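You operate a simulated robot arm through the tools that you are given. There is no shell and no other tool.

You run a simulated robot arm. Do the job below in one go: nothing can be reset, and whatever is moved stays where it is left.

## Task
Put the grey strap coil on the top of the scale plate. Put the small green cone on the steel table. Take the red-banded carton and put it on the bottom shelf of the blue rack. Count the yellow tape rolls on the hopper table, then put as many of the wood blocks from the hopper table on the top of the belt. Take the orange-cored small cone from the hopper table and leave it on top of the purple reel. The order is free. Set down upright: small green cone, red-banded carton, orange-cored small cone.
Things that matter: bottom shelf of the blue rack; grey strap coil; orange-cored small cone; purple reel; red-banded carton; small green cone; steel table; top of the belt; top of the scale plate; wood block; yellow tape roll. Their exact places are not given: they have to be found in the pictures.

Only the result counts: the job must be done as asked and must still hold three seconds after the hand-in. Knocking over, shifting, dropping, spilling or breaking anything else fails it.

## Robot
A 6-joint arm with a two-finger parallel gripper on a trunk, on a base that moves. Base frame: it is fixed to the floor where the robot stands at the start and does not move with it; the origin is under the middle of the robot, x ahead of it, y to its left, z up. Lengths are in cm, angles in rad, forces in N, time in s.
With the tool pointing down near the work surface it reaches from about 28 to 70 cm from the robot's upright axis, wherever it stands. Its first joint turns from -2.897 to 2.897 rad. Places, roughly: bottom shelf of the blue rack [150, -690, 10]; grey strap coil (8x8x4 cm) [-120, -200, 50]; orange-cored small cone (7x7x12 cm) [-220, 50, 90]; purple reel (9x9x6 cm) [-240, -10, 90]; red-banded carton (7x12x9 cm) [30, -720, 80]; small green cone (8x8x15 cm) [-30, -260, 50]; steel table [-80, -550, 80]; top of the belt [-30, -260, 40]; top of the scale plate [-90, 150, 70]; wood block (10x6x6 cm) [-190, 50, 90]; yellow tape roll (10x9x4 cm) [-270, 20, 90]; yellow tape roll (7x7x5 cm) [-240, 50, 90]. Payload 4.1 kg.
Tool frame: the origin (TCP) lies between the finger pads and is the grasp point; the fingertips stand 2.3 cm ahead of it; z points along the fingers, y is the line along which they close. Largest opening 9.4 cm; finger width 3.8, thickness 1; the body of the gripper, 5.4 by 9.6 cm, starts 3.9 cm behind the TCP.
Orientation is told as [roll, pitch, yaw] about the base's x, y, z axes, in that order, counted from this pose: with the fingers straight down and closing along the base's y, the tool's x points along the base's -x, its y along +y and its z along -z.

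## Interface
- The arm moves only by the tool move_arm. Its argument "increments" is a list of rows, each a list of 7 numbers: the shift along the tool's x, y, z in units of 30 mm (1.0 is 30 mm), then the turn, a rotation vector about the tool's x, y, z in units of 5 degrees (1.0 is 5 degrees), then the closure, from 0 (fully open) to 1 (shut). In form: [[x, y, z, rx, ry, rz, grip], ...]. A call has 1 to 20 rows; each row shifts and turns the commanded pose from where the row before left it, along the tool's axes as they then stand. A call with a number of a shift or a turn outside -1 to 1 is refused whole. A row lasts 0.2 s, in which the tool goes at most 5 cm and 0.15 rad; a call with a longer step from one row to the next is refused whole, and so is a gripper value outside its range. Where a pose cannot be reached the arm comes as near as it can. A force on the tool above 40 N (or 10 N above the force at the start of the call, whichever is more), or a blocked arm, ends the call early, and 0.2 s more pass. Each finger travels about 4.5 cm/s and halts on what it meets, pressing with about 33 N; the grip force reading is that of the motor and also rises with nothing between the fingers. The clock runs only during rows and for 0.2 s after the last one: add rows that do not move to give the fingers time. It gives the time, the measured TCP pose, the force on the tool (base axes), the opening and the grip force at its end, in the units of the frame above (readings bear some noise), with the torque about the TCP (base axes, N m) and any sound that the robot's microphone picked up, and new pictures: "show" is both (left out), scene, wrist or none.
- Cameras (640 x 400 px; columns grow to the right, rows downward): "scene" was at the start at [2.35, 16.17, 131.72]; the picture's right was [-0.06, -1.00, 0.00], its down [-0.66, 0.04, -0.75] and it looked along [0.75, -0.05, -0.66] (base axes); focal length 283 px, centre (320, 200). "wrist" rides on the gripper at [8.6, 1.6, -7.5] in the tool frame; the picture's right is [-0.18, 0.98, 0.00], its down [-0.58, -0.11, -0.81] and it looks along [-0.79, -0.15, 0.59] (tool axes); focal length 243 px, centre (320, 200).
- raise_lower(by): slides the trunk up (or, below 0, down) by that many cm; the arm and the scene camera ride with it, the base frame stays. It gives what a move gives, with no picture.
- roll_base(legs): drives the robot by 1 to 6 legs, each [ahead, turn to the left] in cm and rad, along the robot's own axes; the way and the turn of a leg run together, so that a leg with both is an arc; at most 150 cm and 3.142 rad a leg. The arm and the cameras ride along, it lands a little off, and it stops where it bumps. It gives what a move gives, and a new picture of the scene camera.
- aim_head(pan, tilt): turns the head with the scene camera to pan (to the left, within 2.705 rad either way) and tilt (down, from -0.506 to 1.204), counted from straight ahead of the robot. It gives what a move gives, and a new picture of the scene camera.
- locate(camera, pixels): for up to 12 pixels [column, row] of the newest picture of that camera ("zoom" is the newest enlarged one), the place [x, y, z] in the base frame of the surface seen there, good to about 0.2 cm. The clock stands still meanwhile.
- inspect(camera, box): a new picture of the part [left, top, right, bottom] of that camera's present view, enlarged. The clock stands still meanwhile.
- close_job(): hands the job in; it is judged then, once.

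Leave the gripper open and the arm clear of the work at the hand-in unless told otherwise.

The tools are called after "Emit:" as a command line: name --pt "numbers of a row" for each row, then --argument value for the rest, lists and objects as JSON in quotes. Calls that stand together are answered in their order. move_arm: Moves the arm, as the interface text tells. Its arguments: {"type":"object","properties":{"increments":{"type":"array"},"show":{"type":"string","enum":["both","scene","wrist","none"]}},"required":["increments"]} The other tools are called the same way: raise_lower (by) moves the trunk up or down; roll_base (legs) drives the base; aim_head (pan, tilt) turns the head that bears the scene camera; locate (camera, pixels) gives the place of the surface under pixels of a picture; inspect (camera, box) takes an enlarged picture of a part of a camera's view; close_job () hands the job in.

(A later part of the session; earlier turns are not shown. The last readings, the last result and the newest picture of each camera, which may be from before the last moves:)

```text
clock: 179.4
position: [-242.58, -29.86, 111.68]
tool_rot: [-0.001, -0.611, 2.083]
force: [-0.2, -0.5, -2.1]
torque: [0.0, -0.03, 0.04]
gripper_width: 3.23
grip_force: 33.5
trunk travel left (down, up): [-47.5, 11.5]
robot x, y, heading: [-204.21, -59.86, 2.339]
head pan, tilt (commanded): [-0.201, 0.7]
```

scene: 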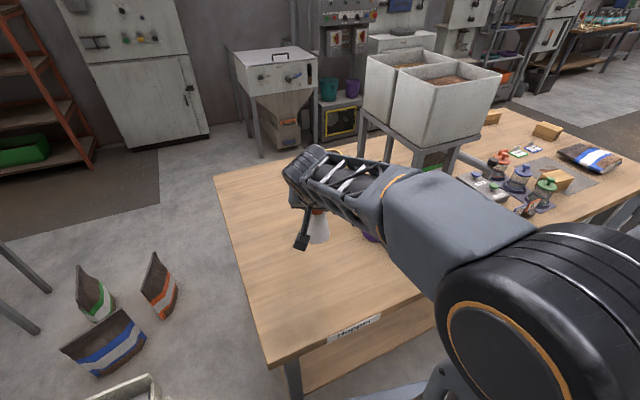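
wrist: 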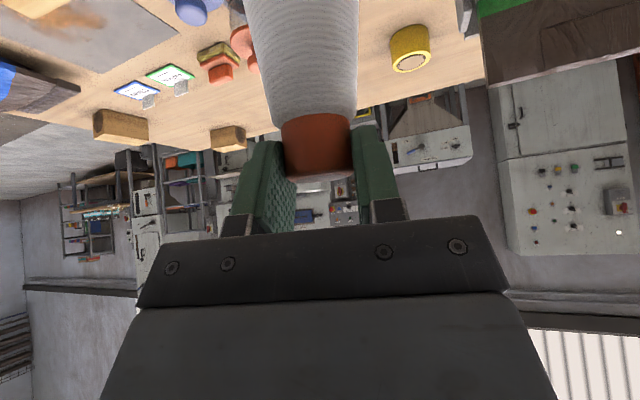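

I am in place at (-204,-60) with the TCP 24 cm left of the reel. I turn the tilted tool about the vertical by 35° so that it will point in under the hopper from the left.

Emit:
move_arm --pt "0 0 0 0.574 0 0.819 1" --pt "0 0 0 0.574 0 0.819 1" --pt "0 0 0 0.574 0 0.819 1" --pt "0 0 0 0.574 0 0.819 1" --pt "0 0 0 0.574 0 0.819 1" --pt "0 0 0 0.574 0 0.819 1" --pt "0 0 0 0.574 0 0.819 1" --pt "0 0 0 0 0 0 1" --show "both"

```text
clock: 181.2
position: [-242.54, -29.82, 111.61]
tool_rot: [-0.001, -0.611, 1.472]
force: [-0.1, 0.1, -1.9]
torque: [-0.04, -0.01, 0.0]
gripper_width: 3.26
grip_force: 33.3
trunk travel left (down, up): [-47.5, 11.5]
robot x, y, heading: [-204.36, -60.2, 2.343]
head pan, tilt (commanded): [-0.201, 0.7]
```

scene: 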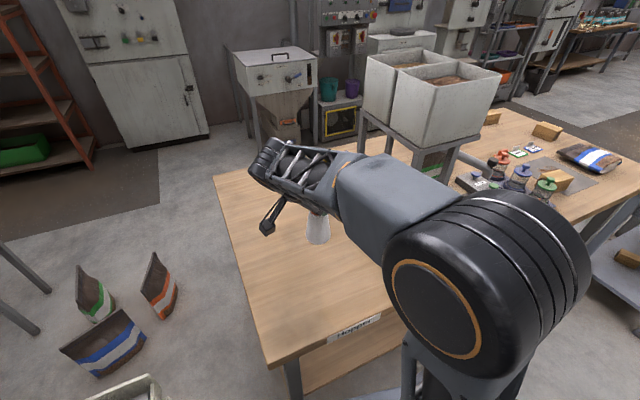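
wrist: 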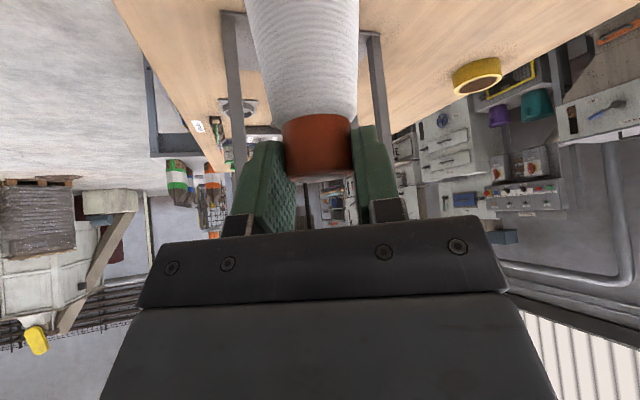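

The wrist view looks between the two left legs, front-left at (232,100) and back-left at (375,90), with the cone midway. I will check the hanging cone's base height and uprightness in the scene view.

Emit:
inspect --camera "scene" --box '[240, 150, 400, 270]'

Emit:
locate --camera "zoom" --pixels '[[290, 260], [310, 302], [335, 302], [355, 300], [330, 290], [345, 260], [310, 260], [304, 300], [360, 290], [330, 305], [330, 270]]'

```text
3.33 times, centred on (320, 210) of scene
```

zoom: 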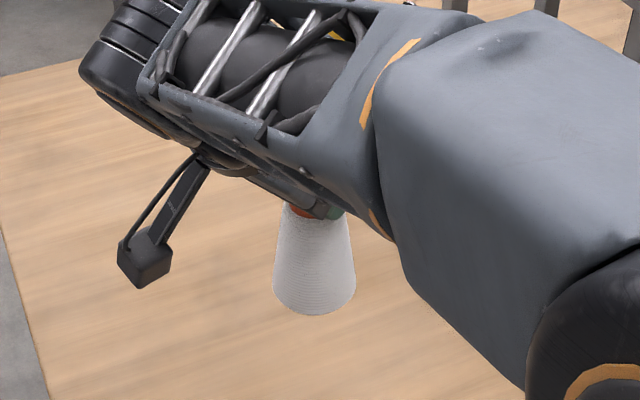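

```text
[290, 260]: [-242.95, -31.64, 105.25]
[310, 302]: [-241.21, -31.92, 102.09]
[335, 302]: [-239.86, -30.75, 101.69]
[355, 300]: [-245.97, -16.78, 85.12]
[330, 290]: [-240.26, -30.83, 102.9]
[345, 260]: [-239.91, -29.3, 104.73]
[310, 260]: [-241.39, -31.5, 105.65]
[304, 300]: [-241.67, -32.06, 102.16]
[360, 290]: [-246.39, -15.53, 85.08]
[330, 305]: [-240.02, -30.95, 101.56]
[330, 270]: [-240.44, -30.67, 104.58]
```

The cone hangs upright with its base near z 100.2. The forearm passes above the gripper, so I must check where it would go relative to the hopper box. I will measure points along it.

Emit:
locate --camera "zoom" --pixels '[[110, 50], [130, 80], [200, 110], [250, 60], [290, 160], [330, 190], [400, 60], [380, 130], [480, 60], [440, 200], [350, 25], [180, 20]]'

Emit:
locate --camera "scene" --pixels '[[270, 150], [300, 155], [340, 165], [380, 170], [420, 170], [450, 200], [480, 220], [540, 240], [400, 240], [365, 115], [395, 130], [420, 150]]'

```text
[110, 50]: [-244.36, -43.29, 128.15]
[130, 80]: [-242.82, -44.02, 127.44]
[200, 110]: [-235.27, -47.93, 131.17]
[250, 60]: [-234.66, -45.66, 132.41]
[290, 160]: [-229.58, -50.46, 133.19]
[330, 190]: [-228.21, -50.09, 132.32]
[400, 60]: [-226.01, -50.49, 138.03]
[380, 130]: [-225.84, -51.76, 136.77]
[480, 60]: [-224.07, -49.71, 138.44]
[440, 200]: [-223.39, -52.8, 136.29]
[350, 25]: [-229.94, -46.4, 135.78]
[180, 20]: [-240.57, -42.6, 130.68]
```

```text
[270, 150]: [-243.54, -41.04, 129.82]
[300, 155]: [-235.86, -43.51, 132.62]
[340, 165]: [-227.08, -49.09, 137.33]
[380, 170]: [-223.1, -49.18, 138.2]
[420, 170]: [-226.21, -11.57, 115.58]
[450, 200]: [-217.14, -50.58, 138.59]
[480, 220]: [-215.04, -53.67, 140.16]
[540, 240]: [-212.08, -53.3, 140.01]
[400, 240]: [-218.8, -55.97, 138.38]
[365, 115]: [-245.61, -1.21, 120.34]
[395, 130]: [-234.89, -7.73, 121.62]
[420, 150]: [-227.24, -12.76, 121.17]
```

The wrist joint is about 13 cm behind the TCP and the forearm runs away from the hopper, so it stays clear of the box. I lower to z 106 and then move in two-thirds of the way for a look.

Emit:
move_arm --pt "0.536 0 0.764 0 0 0 1" --pt "0.536 0 0.764 0 0 0 1" --pt "-0.73 -0.198 0.511 0 0 0 1" --pt "-0.73 -0.198 0.511 0 0 0 1" --pt "-0.73 -0.198 0.511 0 0 0 1" --pt "-0.73 -0.198 0.511 0 0 0 1" --pt "-0.73 -0.198 0.511 0 0 0 1" --pt "0 0 0 0 0 0 1" --show "both"

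```text
clock: 183.0
position: [-238.5, -16.83, 106.1]
tool_rot: [-0.003, -0.611, 1.471]
force: [-1.7, -0.4, -2.3]
torque: [0.03, 0.0, -0.03]
gripper_width: 3.23
grip_force: 32.4
trunk travel left (down, up): [-47.5, 11.5]
robot x, y, heading: [-204.31, -59.89, 2.343]
head pan, tilt (commanded): [-0.201, 0.7]
```

scene: 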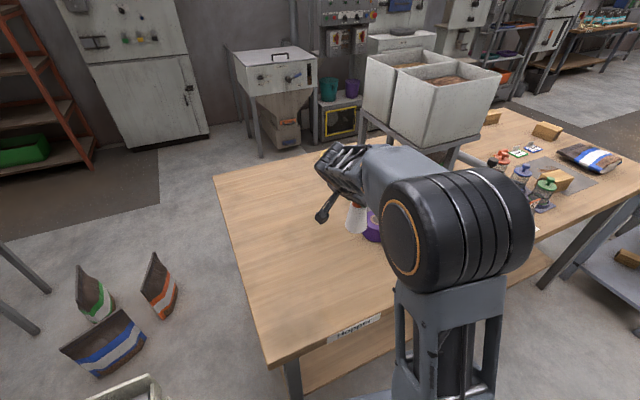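
wrist: 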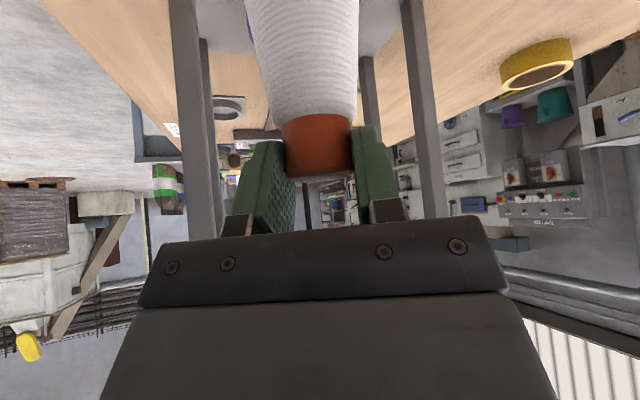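

It is passing midway between the legs. The reel peeks out at (373,232), so I will measure it once more from here before going over it.

Emit:
inspect --camera "scene" --box '[310, 130, 450, 260]'

Emit:
locate --camera "zoom" --pixels '[[280, 280], [300, 310], [285, 300], [310, 285], [275, 262], [300, 322], [240, 310], [240, 280], [215, 305], [270, 300]]'

```text
3.08 times, centred on (380, 195) of scene
```

zoom: 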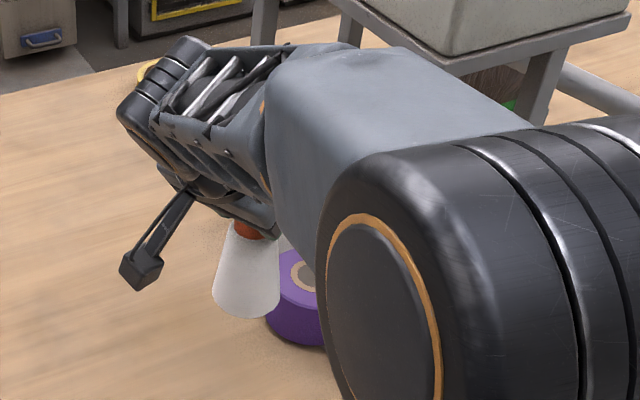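

```text
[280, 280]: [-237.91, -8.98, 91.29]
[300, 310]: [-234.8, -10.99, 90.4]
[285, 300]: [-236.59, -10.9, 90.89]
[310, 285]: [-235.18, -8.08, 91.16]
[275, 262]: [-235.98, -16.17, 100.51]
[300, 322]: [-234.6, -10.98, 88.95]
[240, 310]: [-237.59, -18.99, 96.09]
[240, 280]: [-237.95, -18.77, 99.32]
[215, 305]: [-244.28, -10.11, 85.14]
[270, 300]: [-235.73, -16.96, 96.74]
```

The reel's centre holds at (-235,-6.5). I move the last 10.7 cm so that the cone stands over it, still 3 cm high.

Emit:
move_arm --pt "-0.732 -0.204 0.513 0 0 0 1" --pt "-0.732 -0.204 0.513 0 0 0 1" --pt "-0.732 -0.204 0.513 0 0 0 1" --pt "-0.732 -0.204 0.513 0 0 0 1" --pt "0 0 0 0 0 0 1" --show "both"

Emit:
inspect --camera "scene" --box '[310, 130, 470, 260]'

```text
clock: 184.2
position: [-234.93, -6.52, 106.0]
tool_rot: [-0.002, -0.611, 1.474]
force: [-0.7, 0.4, -2.4]
torque: [-0.02, 0.0, 0.04]
gripper_width: 3.26
grip_force: 32.6
trunk travel left (down, up): [-47.5, 11.5]
robot x, y, heading: [-204.29, -60.24, 2.338]
head pan, tilt (commanded): [-0.201, 0.7]
```

scene: 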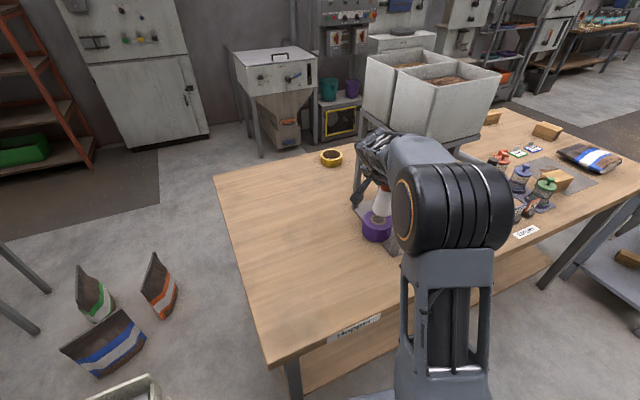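
wrist: 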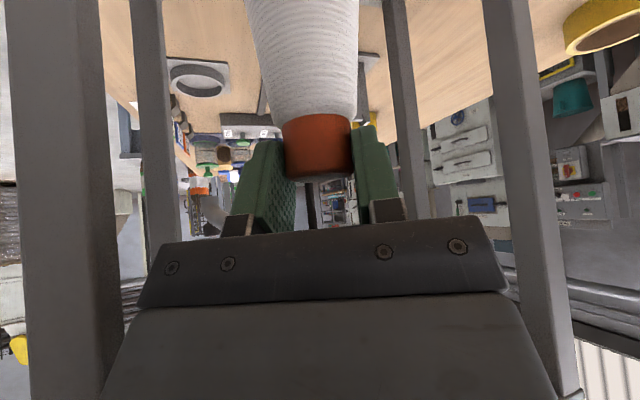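

```text
3.08 times, centred on (390, 195) of scene
```

zoom: 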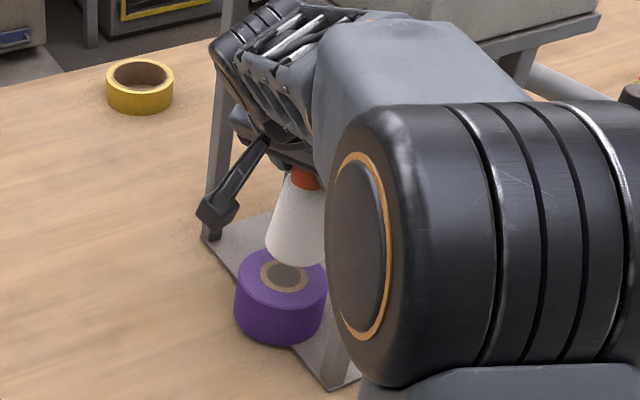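

The cone floats just above the reel. I will measure the cone's lower rim against the reel's rim to check that it is centred before lowering.

Emit:
locate --camera "zoom" --pixels '[[272, 252], [285, 260], [300, 262], [318, 262], [290, 220], [305, 200], [238, 280], [262, 305], [285, 313], [310, 302], [285, 275], [285, 335]]'

```text
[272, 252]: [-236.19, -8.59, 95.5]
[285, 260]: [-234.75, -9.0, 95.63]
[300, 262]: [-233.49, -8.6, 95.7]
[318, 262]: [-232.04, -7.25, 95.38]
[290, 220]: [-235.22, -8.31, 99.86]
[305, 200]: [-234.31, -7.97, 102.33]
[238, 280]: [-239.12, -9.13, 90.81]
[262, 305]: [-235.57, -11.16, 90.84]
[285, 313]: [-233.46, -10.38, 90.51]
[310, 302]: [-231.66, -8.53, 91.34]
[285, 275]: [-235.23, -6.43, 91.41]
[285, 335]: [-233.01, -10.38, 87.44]
```

The cone's centre is about 0.7 cm beyond the reel's centre. I correct by 0.6 cm and lower 2.8 cm, then check.

Emit:
move_arm --pt "0.123 0.153 -0.086 0 0 0 1" --pt "0.268 0 0.382 0 0 0 1" --pt "0.268 0 0.382 0 0 0 1" --pt "0 0 0 0 0 0 1" --show "scene"

Emit:
inspect --camera "scene" --box '[310, 130, 470, 260]'

Emit:
locate --camera "zoom" --pixels '[[264, 280], [275, 290], [290, 297], [303, 298], [238, 285], [255, 300], [262, 310], [285, 315], [310, 305], [280, 250], [290, 305], [250, 270]]'

```text
clock: 185.2
position: [-235.33, -6.94, 103.16]
tool_rot: [-0.003, -0.613, 1.472]
force: [-0.5, -0.7, -1.6]
torque: [0.0, -0.03, -0.01]
gripper_width: 3.23
grip_force: 32.3
trunk travel left (down, up): [-47.5, 11.5]
robot x, y, heading: [-203.9, -59.99, 2.345]
head pan, tilt (commanded): [-0.201, 0.7]
```

scene: 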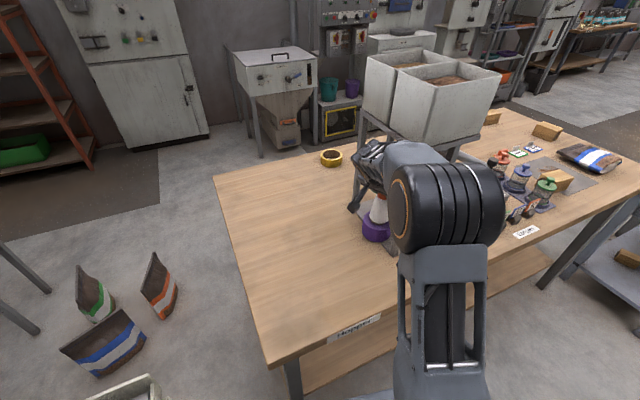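

```text
3.08 times, centred on (390, 195) of scene
```

zoom: 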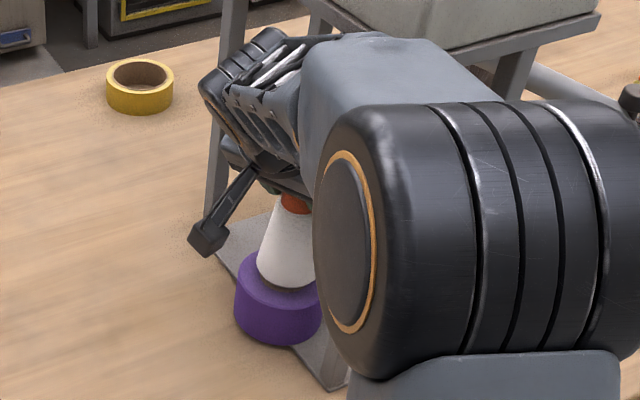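

```text
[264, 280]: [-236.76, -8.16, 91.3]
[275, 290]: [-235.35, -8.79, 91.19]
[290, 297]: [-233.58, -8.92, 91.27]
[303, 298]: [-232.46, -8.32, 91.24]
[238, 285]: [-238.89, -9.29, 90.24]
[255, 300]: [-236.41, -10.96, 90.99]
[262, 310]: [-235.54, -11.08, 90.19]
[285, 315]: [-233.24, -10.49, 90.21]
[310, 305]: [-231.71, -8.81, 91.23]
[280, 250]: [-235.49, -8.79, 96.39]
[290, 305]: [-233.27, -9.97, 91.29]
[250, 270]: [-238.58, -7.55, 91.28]
```

Nearly touching, and the cone now looks centred. I check the cone rim once more.

Emit:
locate --camera "zoom" --pixels '[[262, 263], [270, 275], [280, 281], [292, 284], [304, 282], [312, 278], [248, 262], [262, 255]]'

```text
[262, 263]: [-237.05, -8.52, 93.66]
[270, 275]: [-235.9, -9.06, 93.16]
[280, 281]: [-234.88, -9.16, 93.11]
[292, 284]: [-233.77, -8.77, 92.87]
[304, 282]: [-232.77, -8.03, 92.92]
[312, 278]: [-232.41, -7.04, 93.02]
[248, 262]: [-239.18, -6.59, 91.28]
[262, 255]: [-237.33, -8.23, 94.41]
```

The cone's centre (-235.2,-6.3) is within 0.3 cm of the reel's. I lower the last 0.4 cm and watch the force.

Emit:
move_arm --pt "0.038 0 0.055 0 0 0 1" --pt "0.038 0 0.055 0 0 0 1" --pt "0 0 0 0 0 0 1" --show "none"

```text
clock: 186.0
position: [-235.28, -6.76, 102.83]
tool_rot: [-0.001, -0.61, 1.474]
force: [0.1, -0.5, -1.6]
torque: [0.02, 0.06, -0.01]
gripper_width: 3.26
grip_force: 33.5
trunk travel left (down, up): [-47.5, 11.5]
robot x, y, heading: [-204.07, -60.26, 2.342]
head pan, tilt (commanded): [-0.201, 0.7]
```

There is no contact yet. I lower another 0.2 cm in small steps.

Emit:
move_arm --pt "0.019 0 0.027 0 0 0 1" --pt "0.019 0 0.027 0 0 0 1" --pt "0 0 0 0 0 0 1" --show "none"

```text
clock: 186.8
position: [-235.34, -6.82, 102.9]
tool_rot: [0.002, -0.616, 1.472]
force: [-2.2, -0.3, 13.4]
torque: [-0.07, 0.33, -0.05]
gripper_width: 3.28
grip_force: 33.0
trunk travel left (down, up): [-47.5, 11.5]
robot x, y, heading: [-204.29, -60.2, 2.345]
head pan, tilt (commanded): [-0.201, 0.7]
```

It is touching at about 15 N. I ease back up 0.1 cm and open the fingers gradually to about 6.5 cm.

Emit:
move_arm --pt "-0.016 0 -0.023 0 0 0 1" --pt "0 0 0 0 0 0 0.62" --pt "0 0 0 0 0 0 0.58" --pt "0 0 0 0 0 0 0.5" --pt "0 0 0 0 0 0 0.4" --pt "0 0 0 0 0 0 0.3" --pt "0 0 0 0 0 0 0.3" --show "both"

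Emit:
inspect --camera "scene" --box '[310, 130, 470, 260]'

```text
clock: 188.4
position: [-235.26, -6.77, 102.78]
tool_rot: [-0.001, -0.611, 1.473]
force: [-0.5, -1.3, -0.3]
torque: [-0.02, -0.03, 0.03]
gripper_width: 6.58
grip_force: 0.1
trunk travel left (down, up): [-47.5, 11.5]
robot x, y, heading: [-204.36, -59.85, 2.342]
head pan, tilt (commanded): [-0.201, 0.7]
```

scene: 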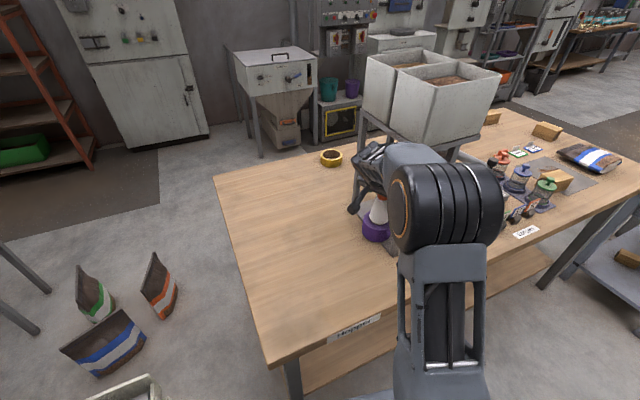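
wrist: 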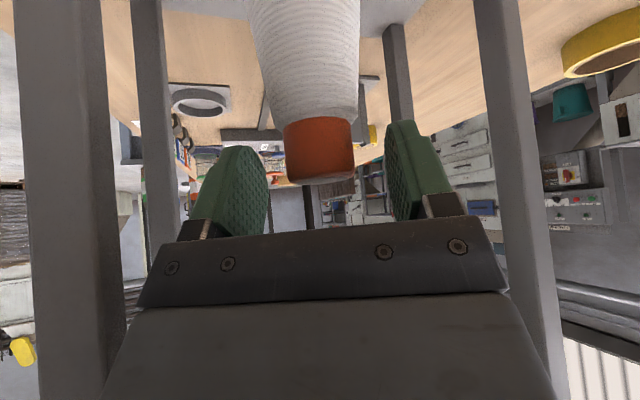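

```text
3.08 times, centred on (390, 195) of scene
```

zoom: 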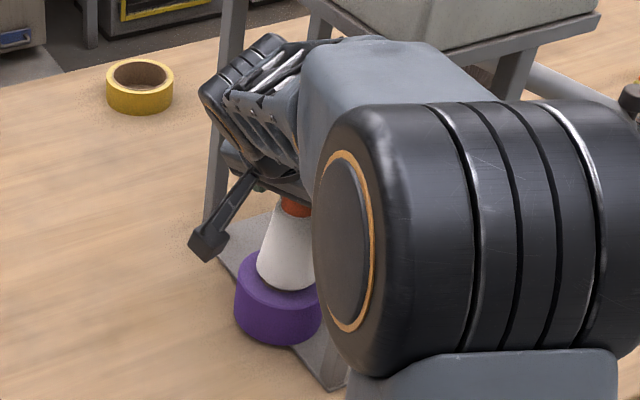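

The cone stands free on the reel. I withdraw along the tool axis, then straight back out to the left.

Emit:
move_arm --pt "0 0 -0.5 0 0 0 0.3" --pt "0 0 -1 0 0 0 0.3" --pt "0.3 0 -0.8 0 0 0 0.3" --pt "0.819 0 -0.574 0 0 0 0.3" --pt "0.819 0 -0.574 0 0 0 0.3" --pt "0.819 0 -0.574 0 0 0 0.3" --pt "0.819 0 -0.574 0 0 0 0.3" --pt "0.819 0 -0.574 0 0 0 0.3" --pt "0.819 0 -0.574 0 0 0 0.3" --show "both"

Emit:
inspect --camera "scene" --box '[310, 130, 470, 260]'

```text
clock: 190.4
position: [-237.7, -29.54, 107.96]
tool_rot: [0.001, -0.609, 1.472]
force: [0.0, 0.0, -0.2]
torque: [0.02, 0.02, 0.02]
gripper_width: 6.57
grip_force: 0.0
trunk travel left (down, up): [-47.5, 11.5]
robot x, y, heading: [-204.06, -60.41, 2.344]
head pan, tilt (commanded): [-0.201, 0.7]
```

scene: 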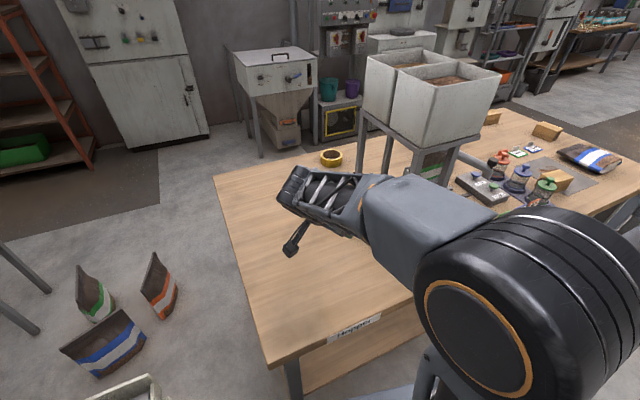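
wrist: 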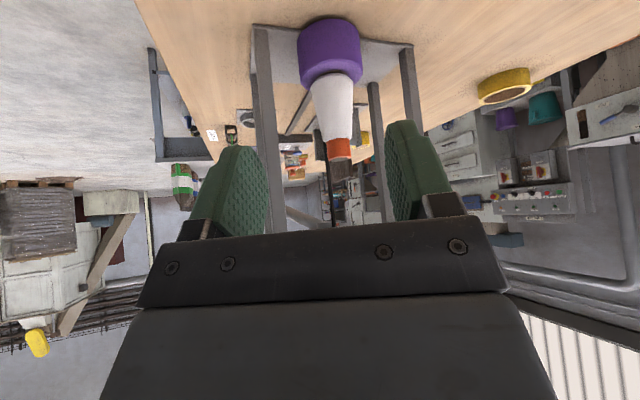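

```text
3.08 times, centred on (390, 195) of scene
```

zoom: 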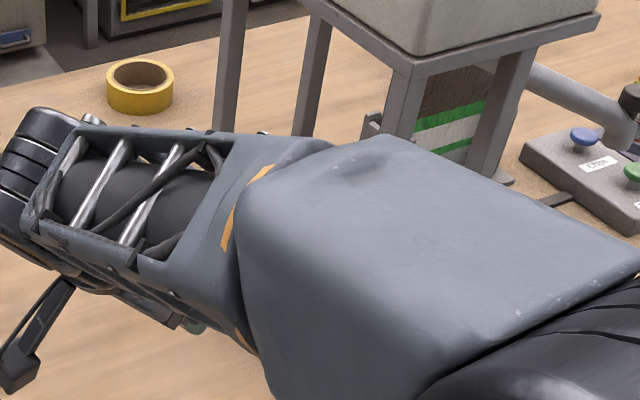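

The orange-cored cone stands upright on the purple reel. Now the blocks: I straighten the tool to vertical and bring its yaw back in line with my heading.

Emit:
move_arm --pt "0 0 0 0 1 0 0" --pt "0 0 0 0 1 0 0" --pt "0 0 0 0 1 0 0" --pt "0 0 0 0 1 0 0" --pt "0 0 0 0 1 0 0" --pt "0 0 0 0 1 0 0" --pt "0 0 0 0 1 0 0" --pt "0 0 0 0 0 -1 0" --pt "0 0 0 0 0 -1 0" --pt "0 0 0 0 0 -1 0" --pt "0 0 0 0 0 -1 0" --pt "0 0 0 0 0 -1 0" --pt "0 0 0 0 0 -1 0" --pt "0 0 0 0 0 -1 0" --pt "0 0 0 0 0 -1 0" --pt "0 0 0 0 0 -1 0" --pt "0 0 0 0 0 -1 0" --show "both"

```text
clock: 194.0
position: [-237.57, -29.28, 107.92]
tool_rot: [0.0, 0.0, 2.346]
force: [-0.3, 1.0, 0.2]
torque: [0.0, 0.01, 0.01]
gripper_width: 9.39
grip_force: 0.0
trunk travel left (down, up): [-47.5, 11.5]
robot x, y, heading: [-204.01, -60.4, 2.339]
head pan, tilt (commanded): [-0.201, 0.7]
```

scene: 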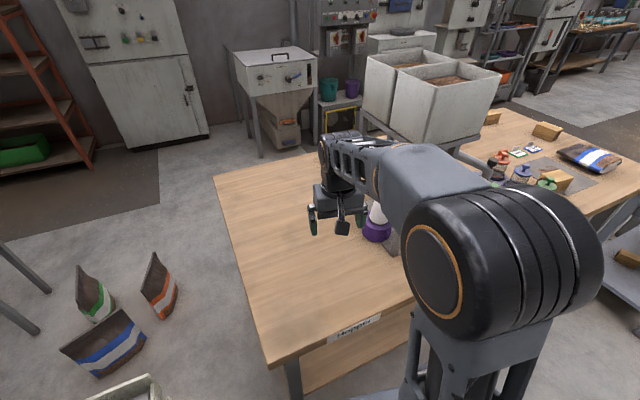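
wrist: 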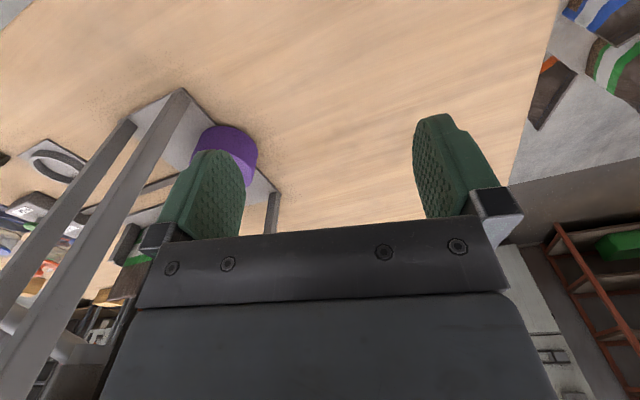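

I back off from the table, then drive along it to in front of the nearest wood block.

Emit:
roll_base --legs '[[-25, 0], [0, -1.32], [106, 0], [0, 1.564]]'

Emit:
aim_head --pan 0.0 --tilt 0.65

```text
clock: 207.9
position: [-174.1, 34.96, 107.87]
tool_rot: [-0.001, 0.001, 2.607]
force: [-0.5, 0.6, 0.1]
torque: [0.01, 0.01, 0.02]
gripper_width: 9.39
grip_force: 0.1
trunk travel left (down, up): [-47.5, 11.5]
robot x, y, heading: [-134.15, 14.41, 2.601]
head pan, tilt (commanded): [-0.201, 0.7]
```

scene: 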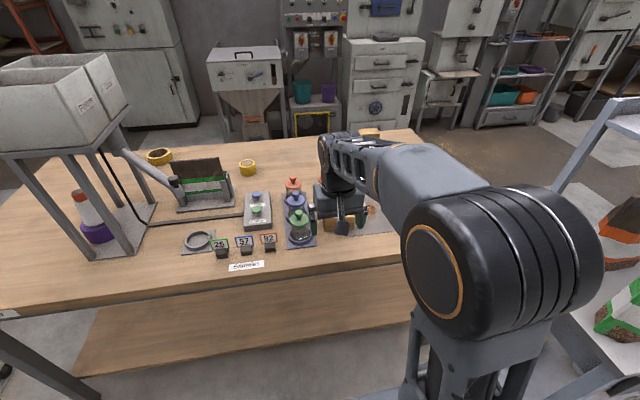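

```text
clock: 208.6
position: [-174.13, 35.07, 107.93]
tool_rot: [0.001, 0.0, 2.609]
force: [0.2, -0.2, 1.1]
torque: [0.03, 0.02, 0.0]
gripper_width: 9.4
grip_force: 0.0
trunk travel left (down, up): [-47.5, 11.5]
robot x, y, heading: [-134.24, 14.17, 2.61]
head pan, tilt (commanded): [0.0, 0.649]
```

scene: 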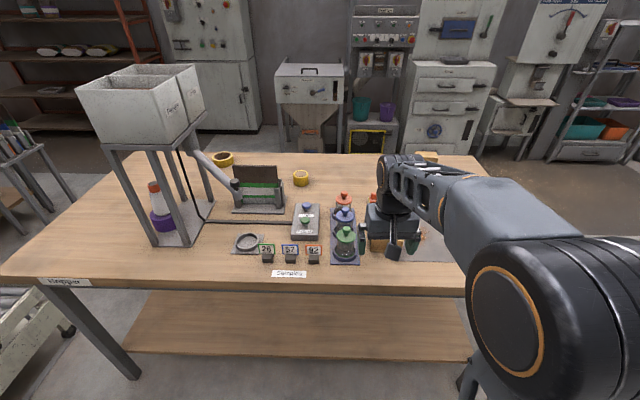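

The block is just behind the gripper in the scene view. The wrist camera should see it well from here, so I will look through it.

Emit:
inspect --camera "wrist" --box '[0, 0, 640, 400]'

```text
1.00 times, centred on (320, 200) of wrist (not enlarged: the box is as wide or as high as the picture)
```

zoom: 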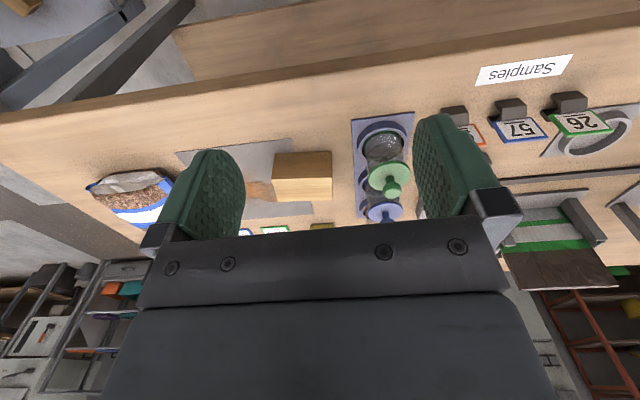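

The block shows at (302,177) of the wrist picture. I will enlarge it and measure its corners.

Emit:
inspect --camera "wrist" --box '[220, 120, 420, 245]'

Emit:
locate --camera "zoom" --pixels '[[180, 115], [350, 110], [180, 170], [350, 165], [180, 240], [352, 240], [265, 200], [265, 140], [200, 230], [340, 230], [340, 180], [195, 180]]'

```text
3.20 times, centred on (320, 182) of wrist
```

zoom: 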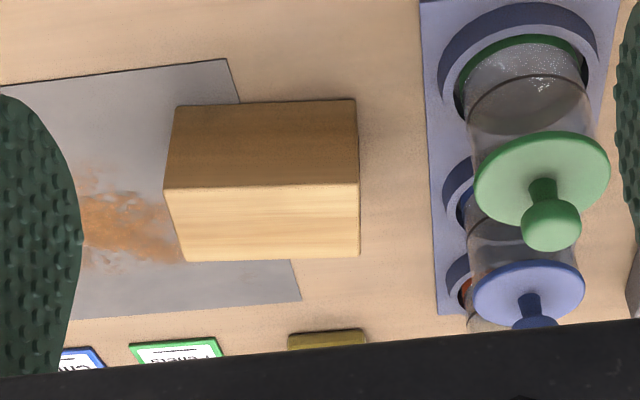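

```text
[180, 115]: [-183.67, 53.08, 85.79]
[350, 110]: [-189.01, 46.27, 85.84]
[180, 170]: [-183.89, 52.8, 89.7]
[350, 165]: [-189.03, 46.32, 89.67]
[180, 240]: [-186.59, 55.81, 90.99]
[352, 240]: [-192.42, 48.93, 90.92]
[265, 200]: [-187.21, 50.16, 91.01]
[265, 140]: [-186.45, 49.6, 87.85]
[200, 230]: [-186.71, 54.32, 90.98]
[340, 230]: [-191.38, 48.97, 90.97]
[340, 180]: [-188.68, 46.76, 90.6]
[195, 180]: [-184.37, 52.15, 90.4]
```

The block lies at about (-188.7,51.5), its length along angle 0.91 rad, top z 91. I roll 20 cm closer, then turn the tool about 83° left so that the fingers close across its 6 cm width and the camera stays away from the jars.

Emit:
roll_base --legs '[[20, 0]]'

Emit:
move_arm --pt "0 0 0 0 0 -1 0" --pt "0 0 0 0 0 -1 0" --pt "0 0 0 0 0 -1 0" --pt "0 0 0 0 0 -1 0" --pt "0 0 0 0 0 -1 0" --pt "0 0 0 0 0 -1 0" --pt "0 0 0 0 0 -1 0" --pt "0 0 0 0 0 -1 0" --pt "0 0 0 0 0 -1 0" --pt "0 0 0 0 0 -1 0" --pt "0 0 0 0 0 -1 0" --pt "0 0 0 0 0 -1 0" --pt "0 0 0 0 0 -1 0" --pt "0 0 0 0 0 -1 0" --pt "0 0 0 0 0 -1 0" --pt "0 0 0 0 0 -1 0" --pt "0 0 0 0 0 -0.5 0" --show "both"

```text
clock: 210.2
position: [-191.31, 45.16, 107.95]
tool_rot: [-0.002, 0.002, 2.612]
force: [-0.3, -0.1, -0.4]
torque: [-0.01, -0.02, 0.03]
gripper_width: 9.38
grip_force: 0.0
trunk travel left (down, up): [-47.5, 11.5]
robot x, y, heading: [-151.43, 24.6, 2.606]
head pan, tilt (commanded): [0.0, 0.649]
```

scene: 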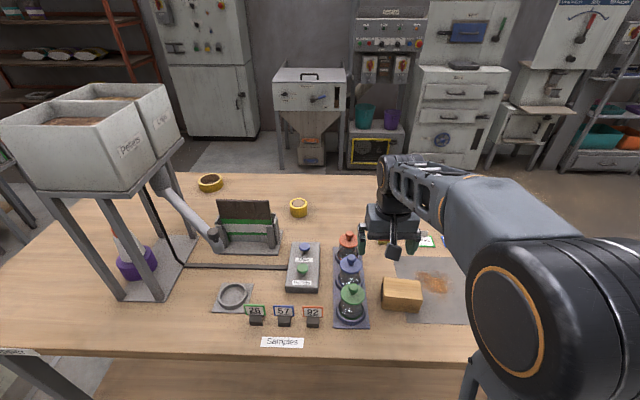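

```text
clock: 213.8
position: [-191.34, 45.09, 107.78]
tool_rot: [0.001, 0.002, -2.236]
force: [-0.2, 0.4, 0.1]
torque: [-0.01, 0.0, -0.03]
gripper_width: 9.4
grip_force: 0.1
trunk travel left (down, up): [-47.5, 11.5]
robot x, y, heading: [-150.86, 23.88, 2.61]
head pan, tilt (commanded): [0.0, 0.649]
```

scene: 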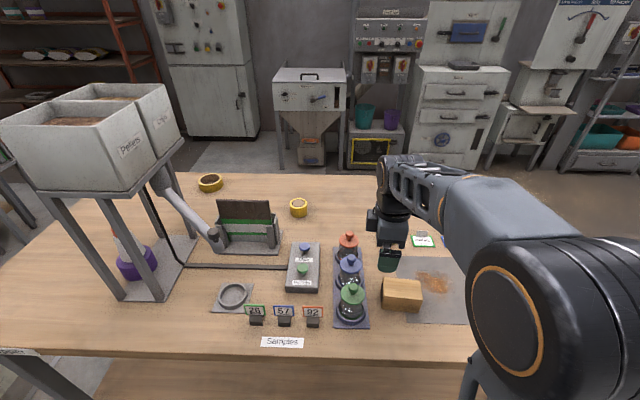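
wrist: 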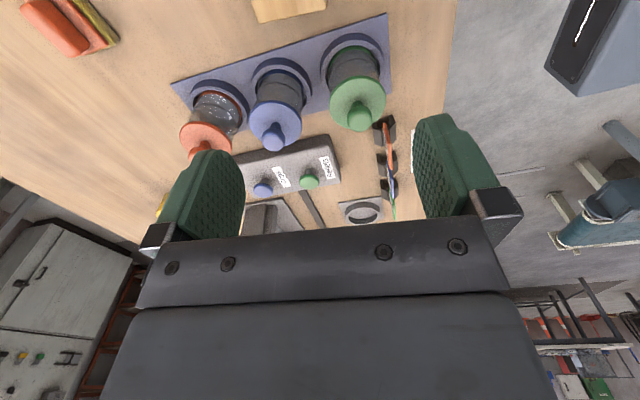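

The tool is turned. I will measure the block's top corners again in the scene view before descending.

Emit:
inspect --camera "scene" --box '[350, 240, 470, 330]'

Emit:
locate --camera "zoom" --pixels '[[172, 200], [165, 280], [370, 220], [380, 290], [270, 245], [272, 205], [272, 290], [200, 245], [350, 250], [272, 330], [150, 300]]'

```text
4.44 times, centred on (410, 285) of scene
```

zoom: 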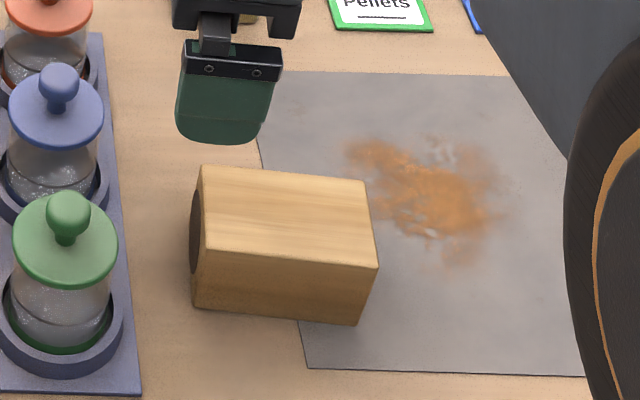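

```text
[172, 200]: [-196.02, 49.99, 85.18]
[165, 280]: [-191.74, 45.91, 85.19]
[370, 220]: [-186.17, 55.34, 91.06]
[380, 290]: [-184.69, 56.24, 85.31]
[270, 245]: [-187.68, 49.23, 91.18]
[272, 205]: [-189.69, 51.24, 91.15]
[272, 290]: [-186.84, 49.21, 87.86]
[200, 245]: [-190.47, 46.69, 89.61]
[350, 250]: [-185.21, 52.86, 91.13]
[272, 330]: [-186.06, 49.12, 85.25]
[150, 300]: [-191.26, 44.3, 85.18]
```

The block's centre is (-188.7,51.4) and its length angle about 0.93, which matches the tool. I move over it, descend to z 88.4 and close.

Emit:
move_arm --pt "0.729 -0.204 0 0 0 0 0" --pt "0.729 -0.204 0 0 0 0 0" --pt "0.729 -0.204 0 0 0 0 0" --pt "0 0 0.924 0 0 0 0" --pt "0 0 0.924 0 0 0 0" --pt "0 0 0.924 0 0 0 0" --pt "0 0 0.924 0 0 0 0" --pt "0 0 0.924 0 0 0 0" --pt "0 0 0.924 0 0 0 0" --show "both"

```text
clock: 215.8
position: [-188.78, 51.56, 91.2]
tool_rot: [-0.001, 0.001, -2.231]
force: [0.6, 0.0, 0.0]
torque: [0.02, 0.04, 0.01]
gripper_width: 9.39
grip_force: 0.1
trunk travel left (down, up): [-47.5, 11.5]
robot x, y, heading: [-151.29, 24.36, 2.606]
head pan, tilt (commanded): [0.0, 0.649]
```

scene: 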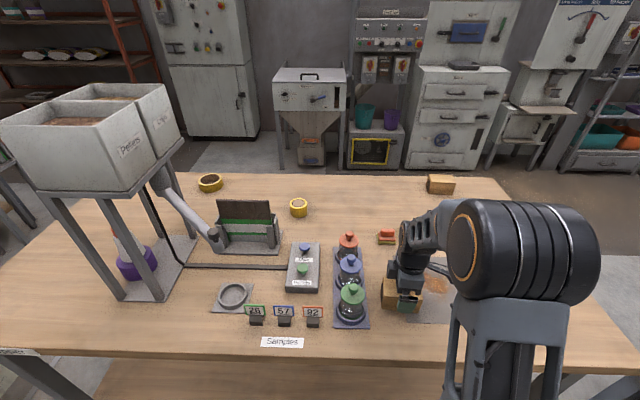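
wrist: 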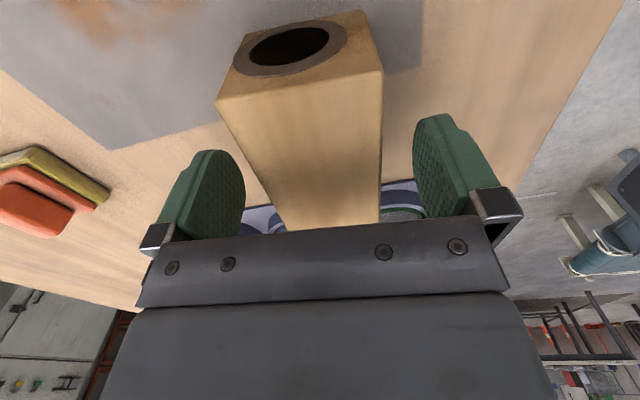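

The fingers straddle the block well. I go down the last 2.8 cm and close.

Emit:
move_arm --pt "0 0 0.93 0 0 0 0" --pt "0 0 0 0 0 0 0.2" --pt "0 0 0 0 0 0 1" --pt "0 0 0 0 0 0 1" --pt "0 0 0 0 0 0 1" --pt "0 0 0 0 0 0 1" --show "none"

Emit:
move_arm --pt "0 0 -0.5 0 0 0 1" --pt "0 0 -0.9 0 0 0 1" --pt "0 0 -1 0 0 0 1" --pt "0 0 -1 0 0 0 1" --pt "0 0 -1 0 0 0 1" --pt "0 0 -1 0 0 0 1" --pt "0 0 -1 0 0 0 1" --show "both"

```text
clock: 217.2
position: [-188.63, 51.79, 88.66]
tool_rot: [0.002, 0.002, -2.234]
force: [0.4, -0.6, -0.1]
torque: [-0.03, 0.03, 0.01]
gripper_width: 5.97
grip_force: 33.5
trunk travel left (down, up): [-47.5, 11.5]
robot x, y, heading: [-151.43, 24.01, 2.606]
head pan, tilt (commanded): [0.0, 0.649]
```

```text
clock: 218.8
position: [-188.71, 51.43, 107.77]
tool_rot: [-0.001, 0.0, -2.235]
force: [0.4, -0.1, -1.2]
torque: [-0.02, -0.02, 0.0]
gripper_width: 5.98
grip_force: 32.8
trunk travel left (down, up): [-47.5, 11.5]
robot x, y, heading: [-151.11, 24.3, 2.601]
head pan, tilt (commanded): [0.0, 0.649]
```

scene: 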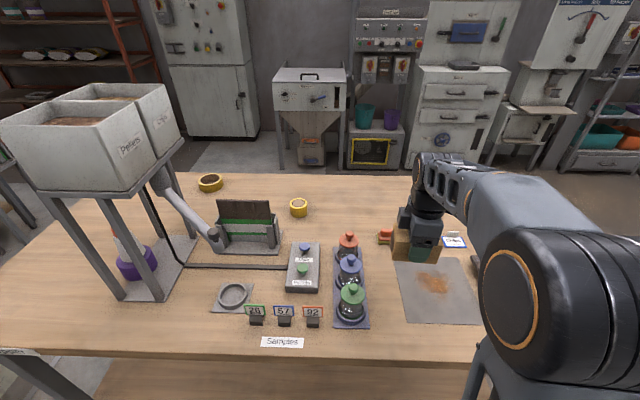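
wrist: 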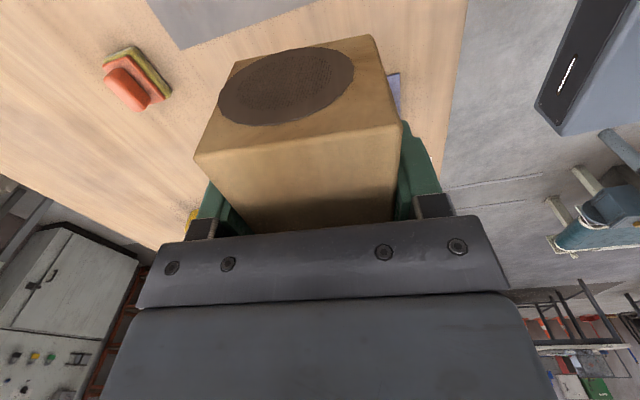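

The first block is held. I back off and drive it to the open end of the belt, coming in line with the conveyor.

Emit:
roll_base --legs '[[-25, 0], [0, 1.647], [150, 0]]'

```text
clock: 231.8
position: [-219.3, -167.15, 107.78]
tool_rot: [0.002, 0.001, -0.565]
force: [0.3, -0.2, -2.0]
torque: [-0.02, 0.0, 0.03]
gripper_width: 6.01
grip_force: 33.2
trunk travel left (down, up): [-47.5, 11.5]
robot x, y, heading: [-195.67, -126.93, -2.001]
head pan, tilt (commanded): [0.0, 0.649]
```

scene: 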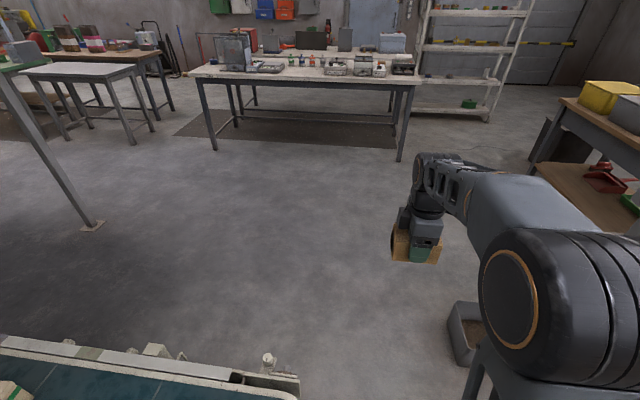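

I am at (-196,-127). A little further, then I turn to face along the belt.

Emit:
roll_base --legs '[[18, -0.1], [0, 1.52]]'

Emit:
aim_head --pan 0.1 --tilt 0.85

```text
clock: 237.0
position: [-168.33, -171.8, 107.85]
tool_rot: [0.0, 0.001, 0.853]
force: [1.3, 0.7, -0.9]
torque: [-0.03, -0.02, -0.01]
gripper_width: 5.98
grip_force: 33.7
trunk travel left (down, up): [-47.5, 11.5]
robot x, y, heading: [-204.7, -142.74, -0.582]
head pan, tilt (commanded): [0.0, 0.649]
```

scene: 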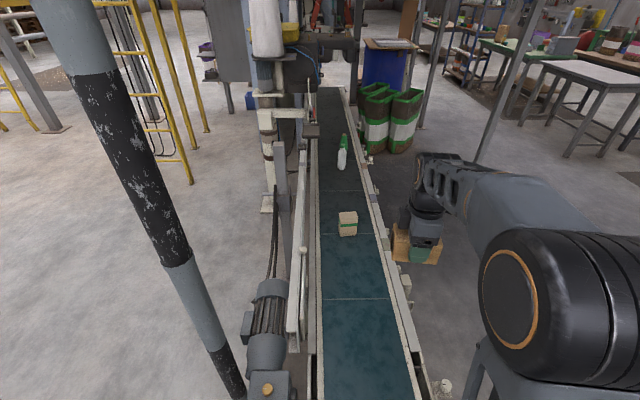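

```text
clock: 237.8
position: [-168.19, -171.81, 107.79]
tool_rot: [0.003, 0.001, 0.854]
force: [-0.2, -0.1, -1.7]
torque: [0.0, 0.0, 0.01]
gripper_width: 5.97
grip_force: 32.8
trunk travel left (down, up): [-47.5, 11.5]
robot x, y, heading: [-204.36, -142.69, -0.587]
head pan, tilt (commanded): [0.099, 0.85]
```

scene: 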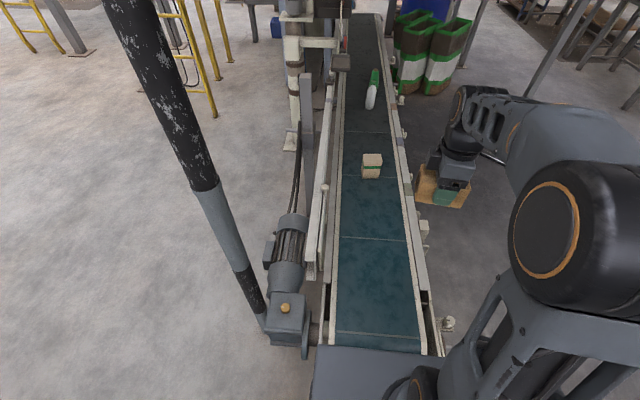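

I look along the belt. I will measure its end and edges to choose the drop spots for the blocks.

Emit:
locate --camera "scene" --pixels '[[332, 330], [415, 340], [375, 325], [345, 280], [405, 280], [375, 280], [375, 240], [340, 215], [402, 215], [320, 345], [440, 320], [425, 230]]'

```text
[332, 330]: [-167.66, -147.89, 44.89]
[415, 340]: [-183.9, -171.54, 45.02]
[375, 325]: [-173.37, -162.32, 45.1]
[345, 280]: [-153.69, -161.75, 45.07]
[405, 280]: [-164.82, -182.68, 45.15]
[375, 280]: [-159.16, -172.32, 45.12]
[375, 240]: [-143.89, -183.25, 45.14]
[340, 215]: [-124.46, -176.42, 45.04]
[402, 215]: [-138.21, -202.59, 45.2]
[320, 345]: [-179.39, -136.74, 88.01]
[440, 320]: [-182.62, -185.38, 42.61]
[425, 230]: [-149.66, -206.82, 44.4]
```

The belt's centre line runs through (-159,-172.3) and (-144,-183.3), z 45.1. I lower the trunk 35 cm, then move the block over (-152,-177).

Emit:
raise_lower --by -35

Emit:
move_arm --pt "-0.375 -0.867 0 0 0 0 1" --pt "-0.375 -0.867 0 0 0 0 1" --pt "-0.375 -0.867 0 0 0 0 1" --pt "-0.375 -0.867 0 0 0 0 1" --pt "-0.375 -0.867 0 0 0 0 1" --pt "-0.375 -0.867 0 0 0 0 1" --pt "0 0 1 0 0 0 1" --pt "0 0 1 0 0 0 1" --pt "0 0 1 0 0 0 1" --pt "0 0 1 0 0 0 1" --pt "0 0 1 0 0 0 1" --show "both"

```text
clock: 241.2
position: [-168.25, -171.88, 72.77]
tool_rot: [0.001, 0.001, 0.855]
force: [0.0, -0.6, -1.9]
torque: [0.02, 0.01, 0.01]
gripper_width: 5.97
grip_force: 33.0
trunk travel left (down, up): [-12.5, 46.5]
robot x, y, heading: [-204.43, -143.03, -0.586]
head pan, tilt (commanded): [0.099, 0.85]
```

```text
clock: 243.6
position: [-151.91, -176.89, 57.71]
tool_rot: [0.001, 0.004, 0.855]
force: [0.0, 0.1, -1.7]
torque: [0.0, -0.03, -0.01]
gripper_width: 6.01
grip_force: 32.5
trunk travel left (down, up): [-12.5, 46.5]
robot x, y, heading: [-204.62, -142.98, -0.588]
head pan, tilt (commanded): [0.099, 0.85]
```

scene: 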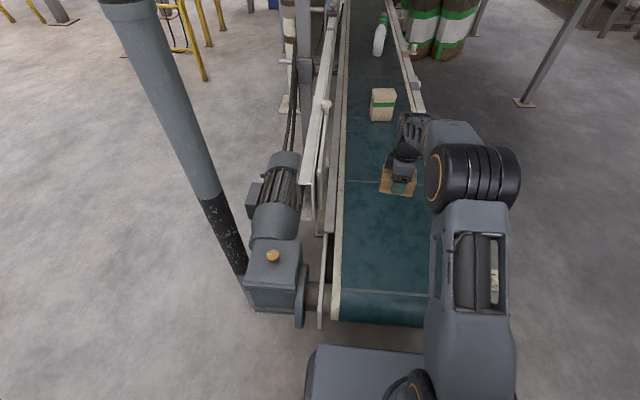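
wrist: 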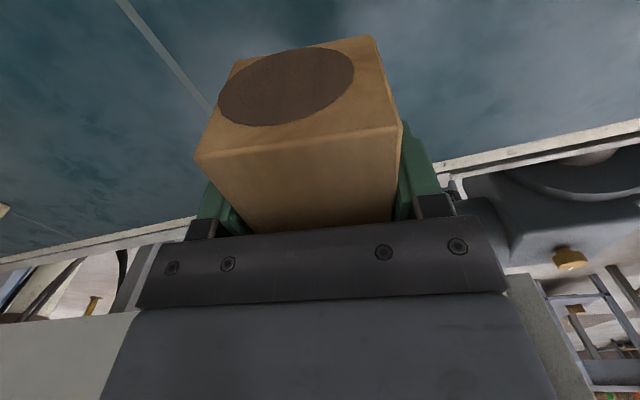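

The block is over the belt, clear of the carton. I lower it 9 cm.

Emit:
move_arm --pt "0 0 1 0 0 0 1" --pt "0 0 1 0 0 0 1" --pt "0 0 0.9 0 0 0 1" --pt "0 0 0 0 0 0 1" --show "none"

Emit:
move_arm --pt "0 0 0.07 0 0 0 1" --pt "0 0 0 0 0 0 1" --show "none"

```text
clock: 244.6
position: [-151.95, -176.84, 49.05]
tool_rot: [0.0, 0.002, 0.856]
force: [-0.1, 1.7, -1.0]
torque: [0.04, -0.03, -0.02]
gripper_width: 5.97
grip_force: 32.9
trunk travel left (down, up): [-12.5, 46.5]
robot x, y, heading: [-204.45, -142.56, -0.581]
head pan, tilt (commanded): [0.099, 0.85]
```

```text
clock: 245.2
position: [-152.02, -176.87, 48.88]
tool_rot: [0.001, 0.001, 0.855]
force: [0.3, -0.4, -0.9]
torque: [0.0, -0.02, 0.01]
gripper_width: 5.97
grip_force: 33.1
trunk travel left (down, up): [-12.5, 46.5]
robot x, y, heading: [-204.38, -142.82, -0.586]
head pan, tilt (commanded): [0.099, 0.85]
```

I am a hair above the belt. I go down in small steps until the force shows contact.

Emit:
move_arm --pt "0 0 0.07 0 0 0 1" --pt "0 0 0 0 0 0 1" --show "none"

Emit:
move_arm --pt "0 0 0.05 0 0 0 1" --pt "0 0 0 0 0 0 1" --show "none"

```text
clock: 245.8
position: [-152.05, -176.89, 48.59]
tool_rot: [0.002, 0.002, 0.854]
force: [-0.1, -0.4, -1.5]
torque: [0.0, 0.0, 0.0]
gripper_width: 6.0
grip_force: 33.1
trunk travel left (down, up): [-12.5, 46.5]
robot x, y, heading: [-204.49, -142.59, -0.588]
head pan, tilt (commanded): [0.099, 0.85]
```

```text
clock: 246.4
position: [-152.03, -176.84, 48.59]
tool_rot: [-0.001, 0.0, 0.855]
force: [1.7, 0.5, 4.4]
torque: [0.14, 0.15, -0.03]
gripper_width: 5.98
grip_force: 32.9
trunk travel left (down, up): [-12.5, 46.5]
robot x, y, heading: [-204.46, -142.27, -0.588]
head pan, tilt (commanded): [0.099, 0.85]
```

The block touches the belt. I open the fingers, rise 20 cm and bring the arm back toward me.

Emit:
move_arm --pt "0 0 0 0 0 0 0.3" --pt "0 0 0 0 0 0 0" --pt "0 0 0 0 0 0 0" --pt "0 0 0 0 0 0 0" --pt "0 0 -0.5 0 0 0 0" --pt "0 0 -1 0 0 0 0" --pt "0 0 -1 0 0 0 0" --pt "0 0 -1 0 0 0 0" --pt "0 0 -1 0 0 0 0" --pt "0 0 -1 0 0 0 0" --pt "0 0 -1 0 0 0 0" --pt "0.375 0.867 0 0 0 0 0" --pt "0.375 0.867 0 0 0 0 0" --pt "0.375 0.867 0 0 0 0 0" --pt "0.375 0.867 0 0 0 0 0" --pt "0.375 0.867 0 0 0 0 0" --pt "0.375 0.867 0 0 0 0 0" --show "scene"

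Emit:
raise_lower --by 40

```text
clock: 250.0
position: [-168.26, -171.66, 67.97]
tool_rot: [0.001, 0.002, 0.855]
force: [-0.2, 0.1, -0.6]
torque: [-0.01, 0.04, -0.01]
gripper_width: 9.39
grip_force: 0.1
trunk travel left (down, up): [-12.5, 46.5]
robot x, y, heading: [-204.29, -142.79, -0.586]
head pan, tilt (commanded): [0.099, 0.85]
```

scene: 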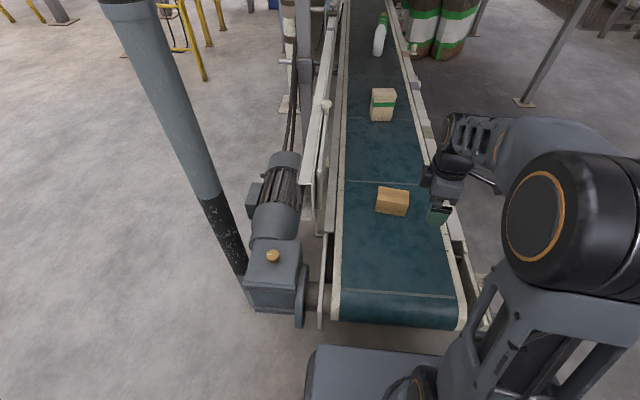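

```text
clock: 253.8
position: [-168.12, -171.51, 107.89]
tool_rot: [0.001, 0.0, 0.855]
force: [-0.2, 0.0, -1.0]
torque: [0.0, 0.01, -0.01]
gripper_width: 9.39
grip_force: 0.1
trunk travel left (down, up): [-52.5, 6.5]
robot x, y, heading: [-204.49, -142.74, -0.584]
head pan, tilt (commanded): [0.099, 0.85]
```

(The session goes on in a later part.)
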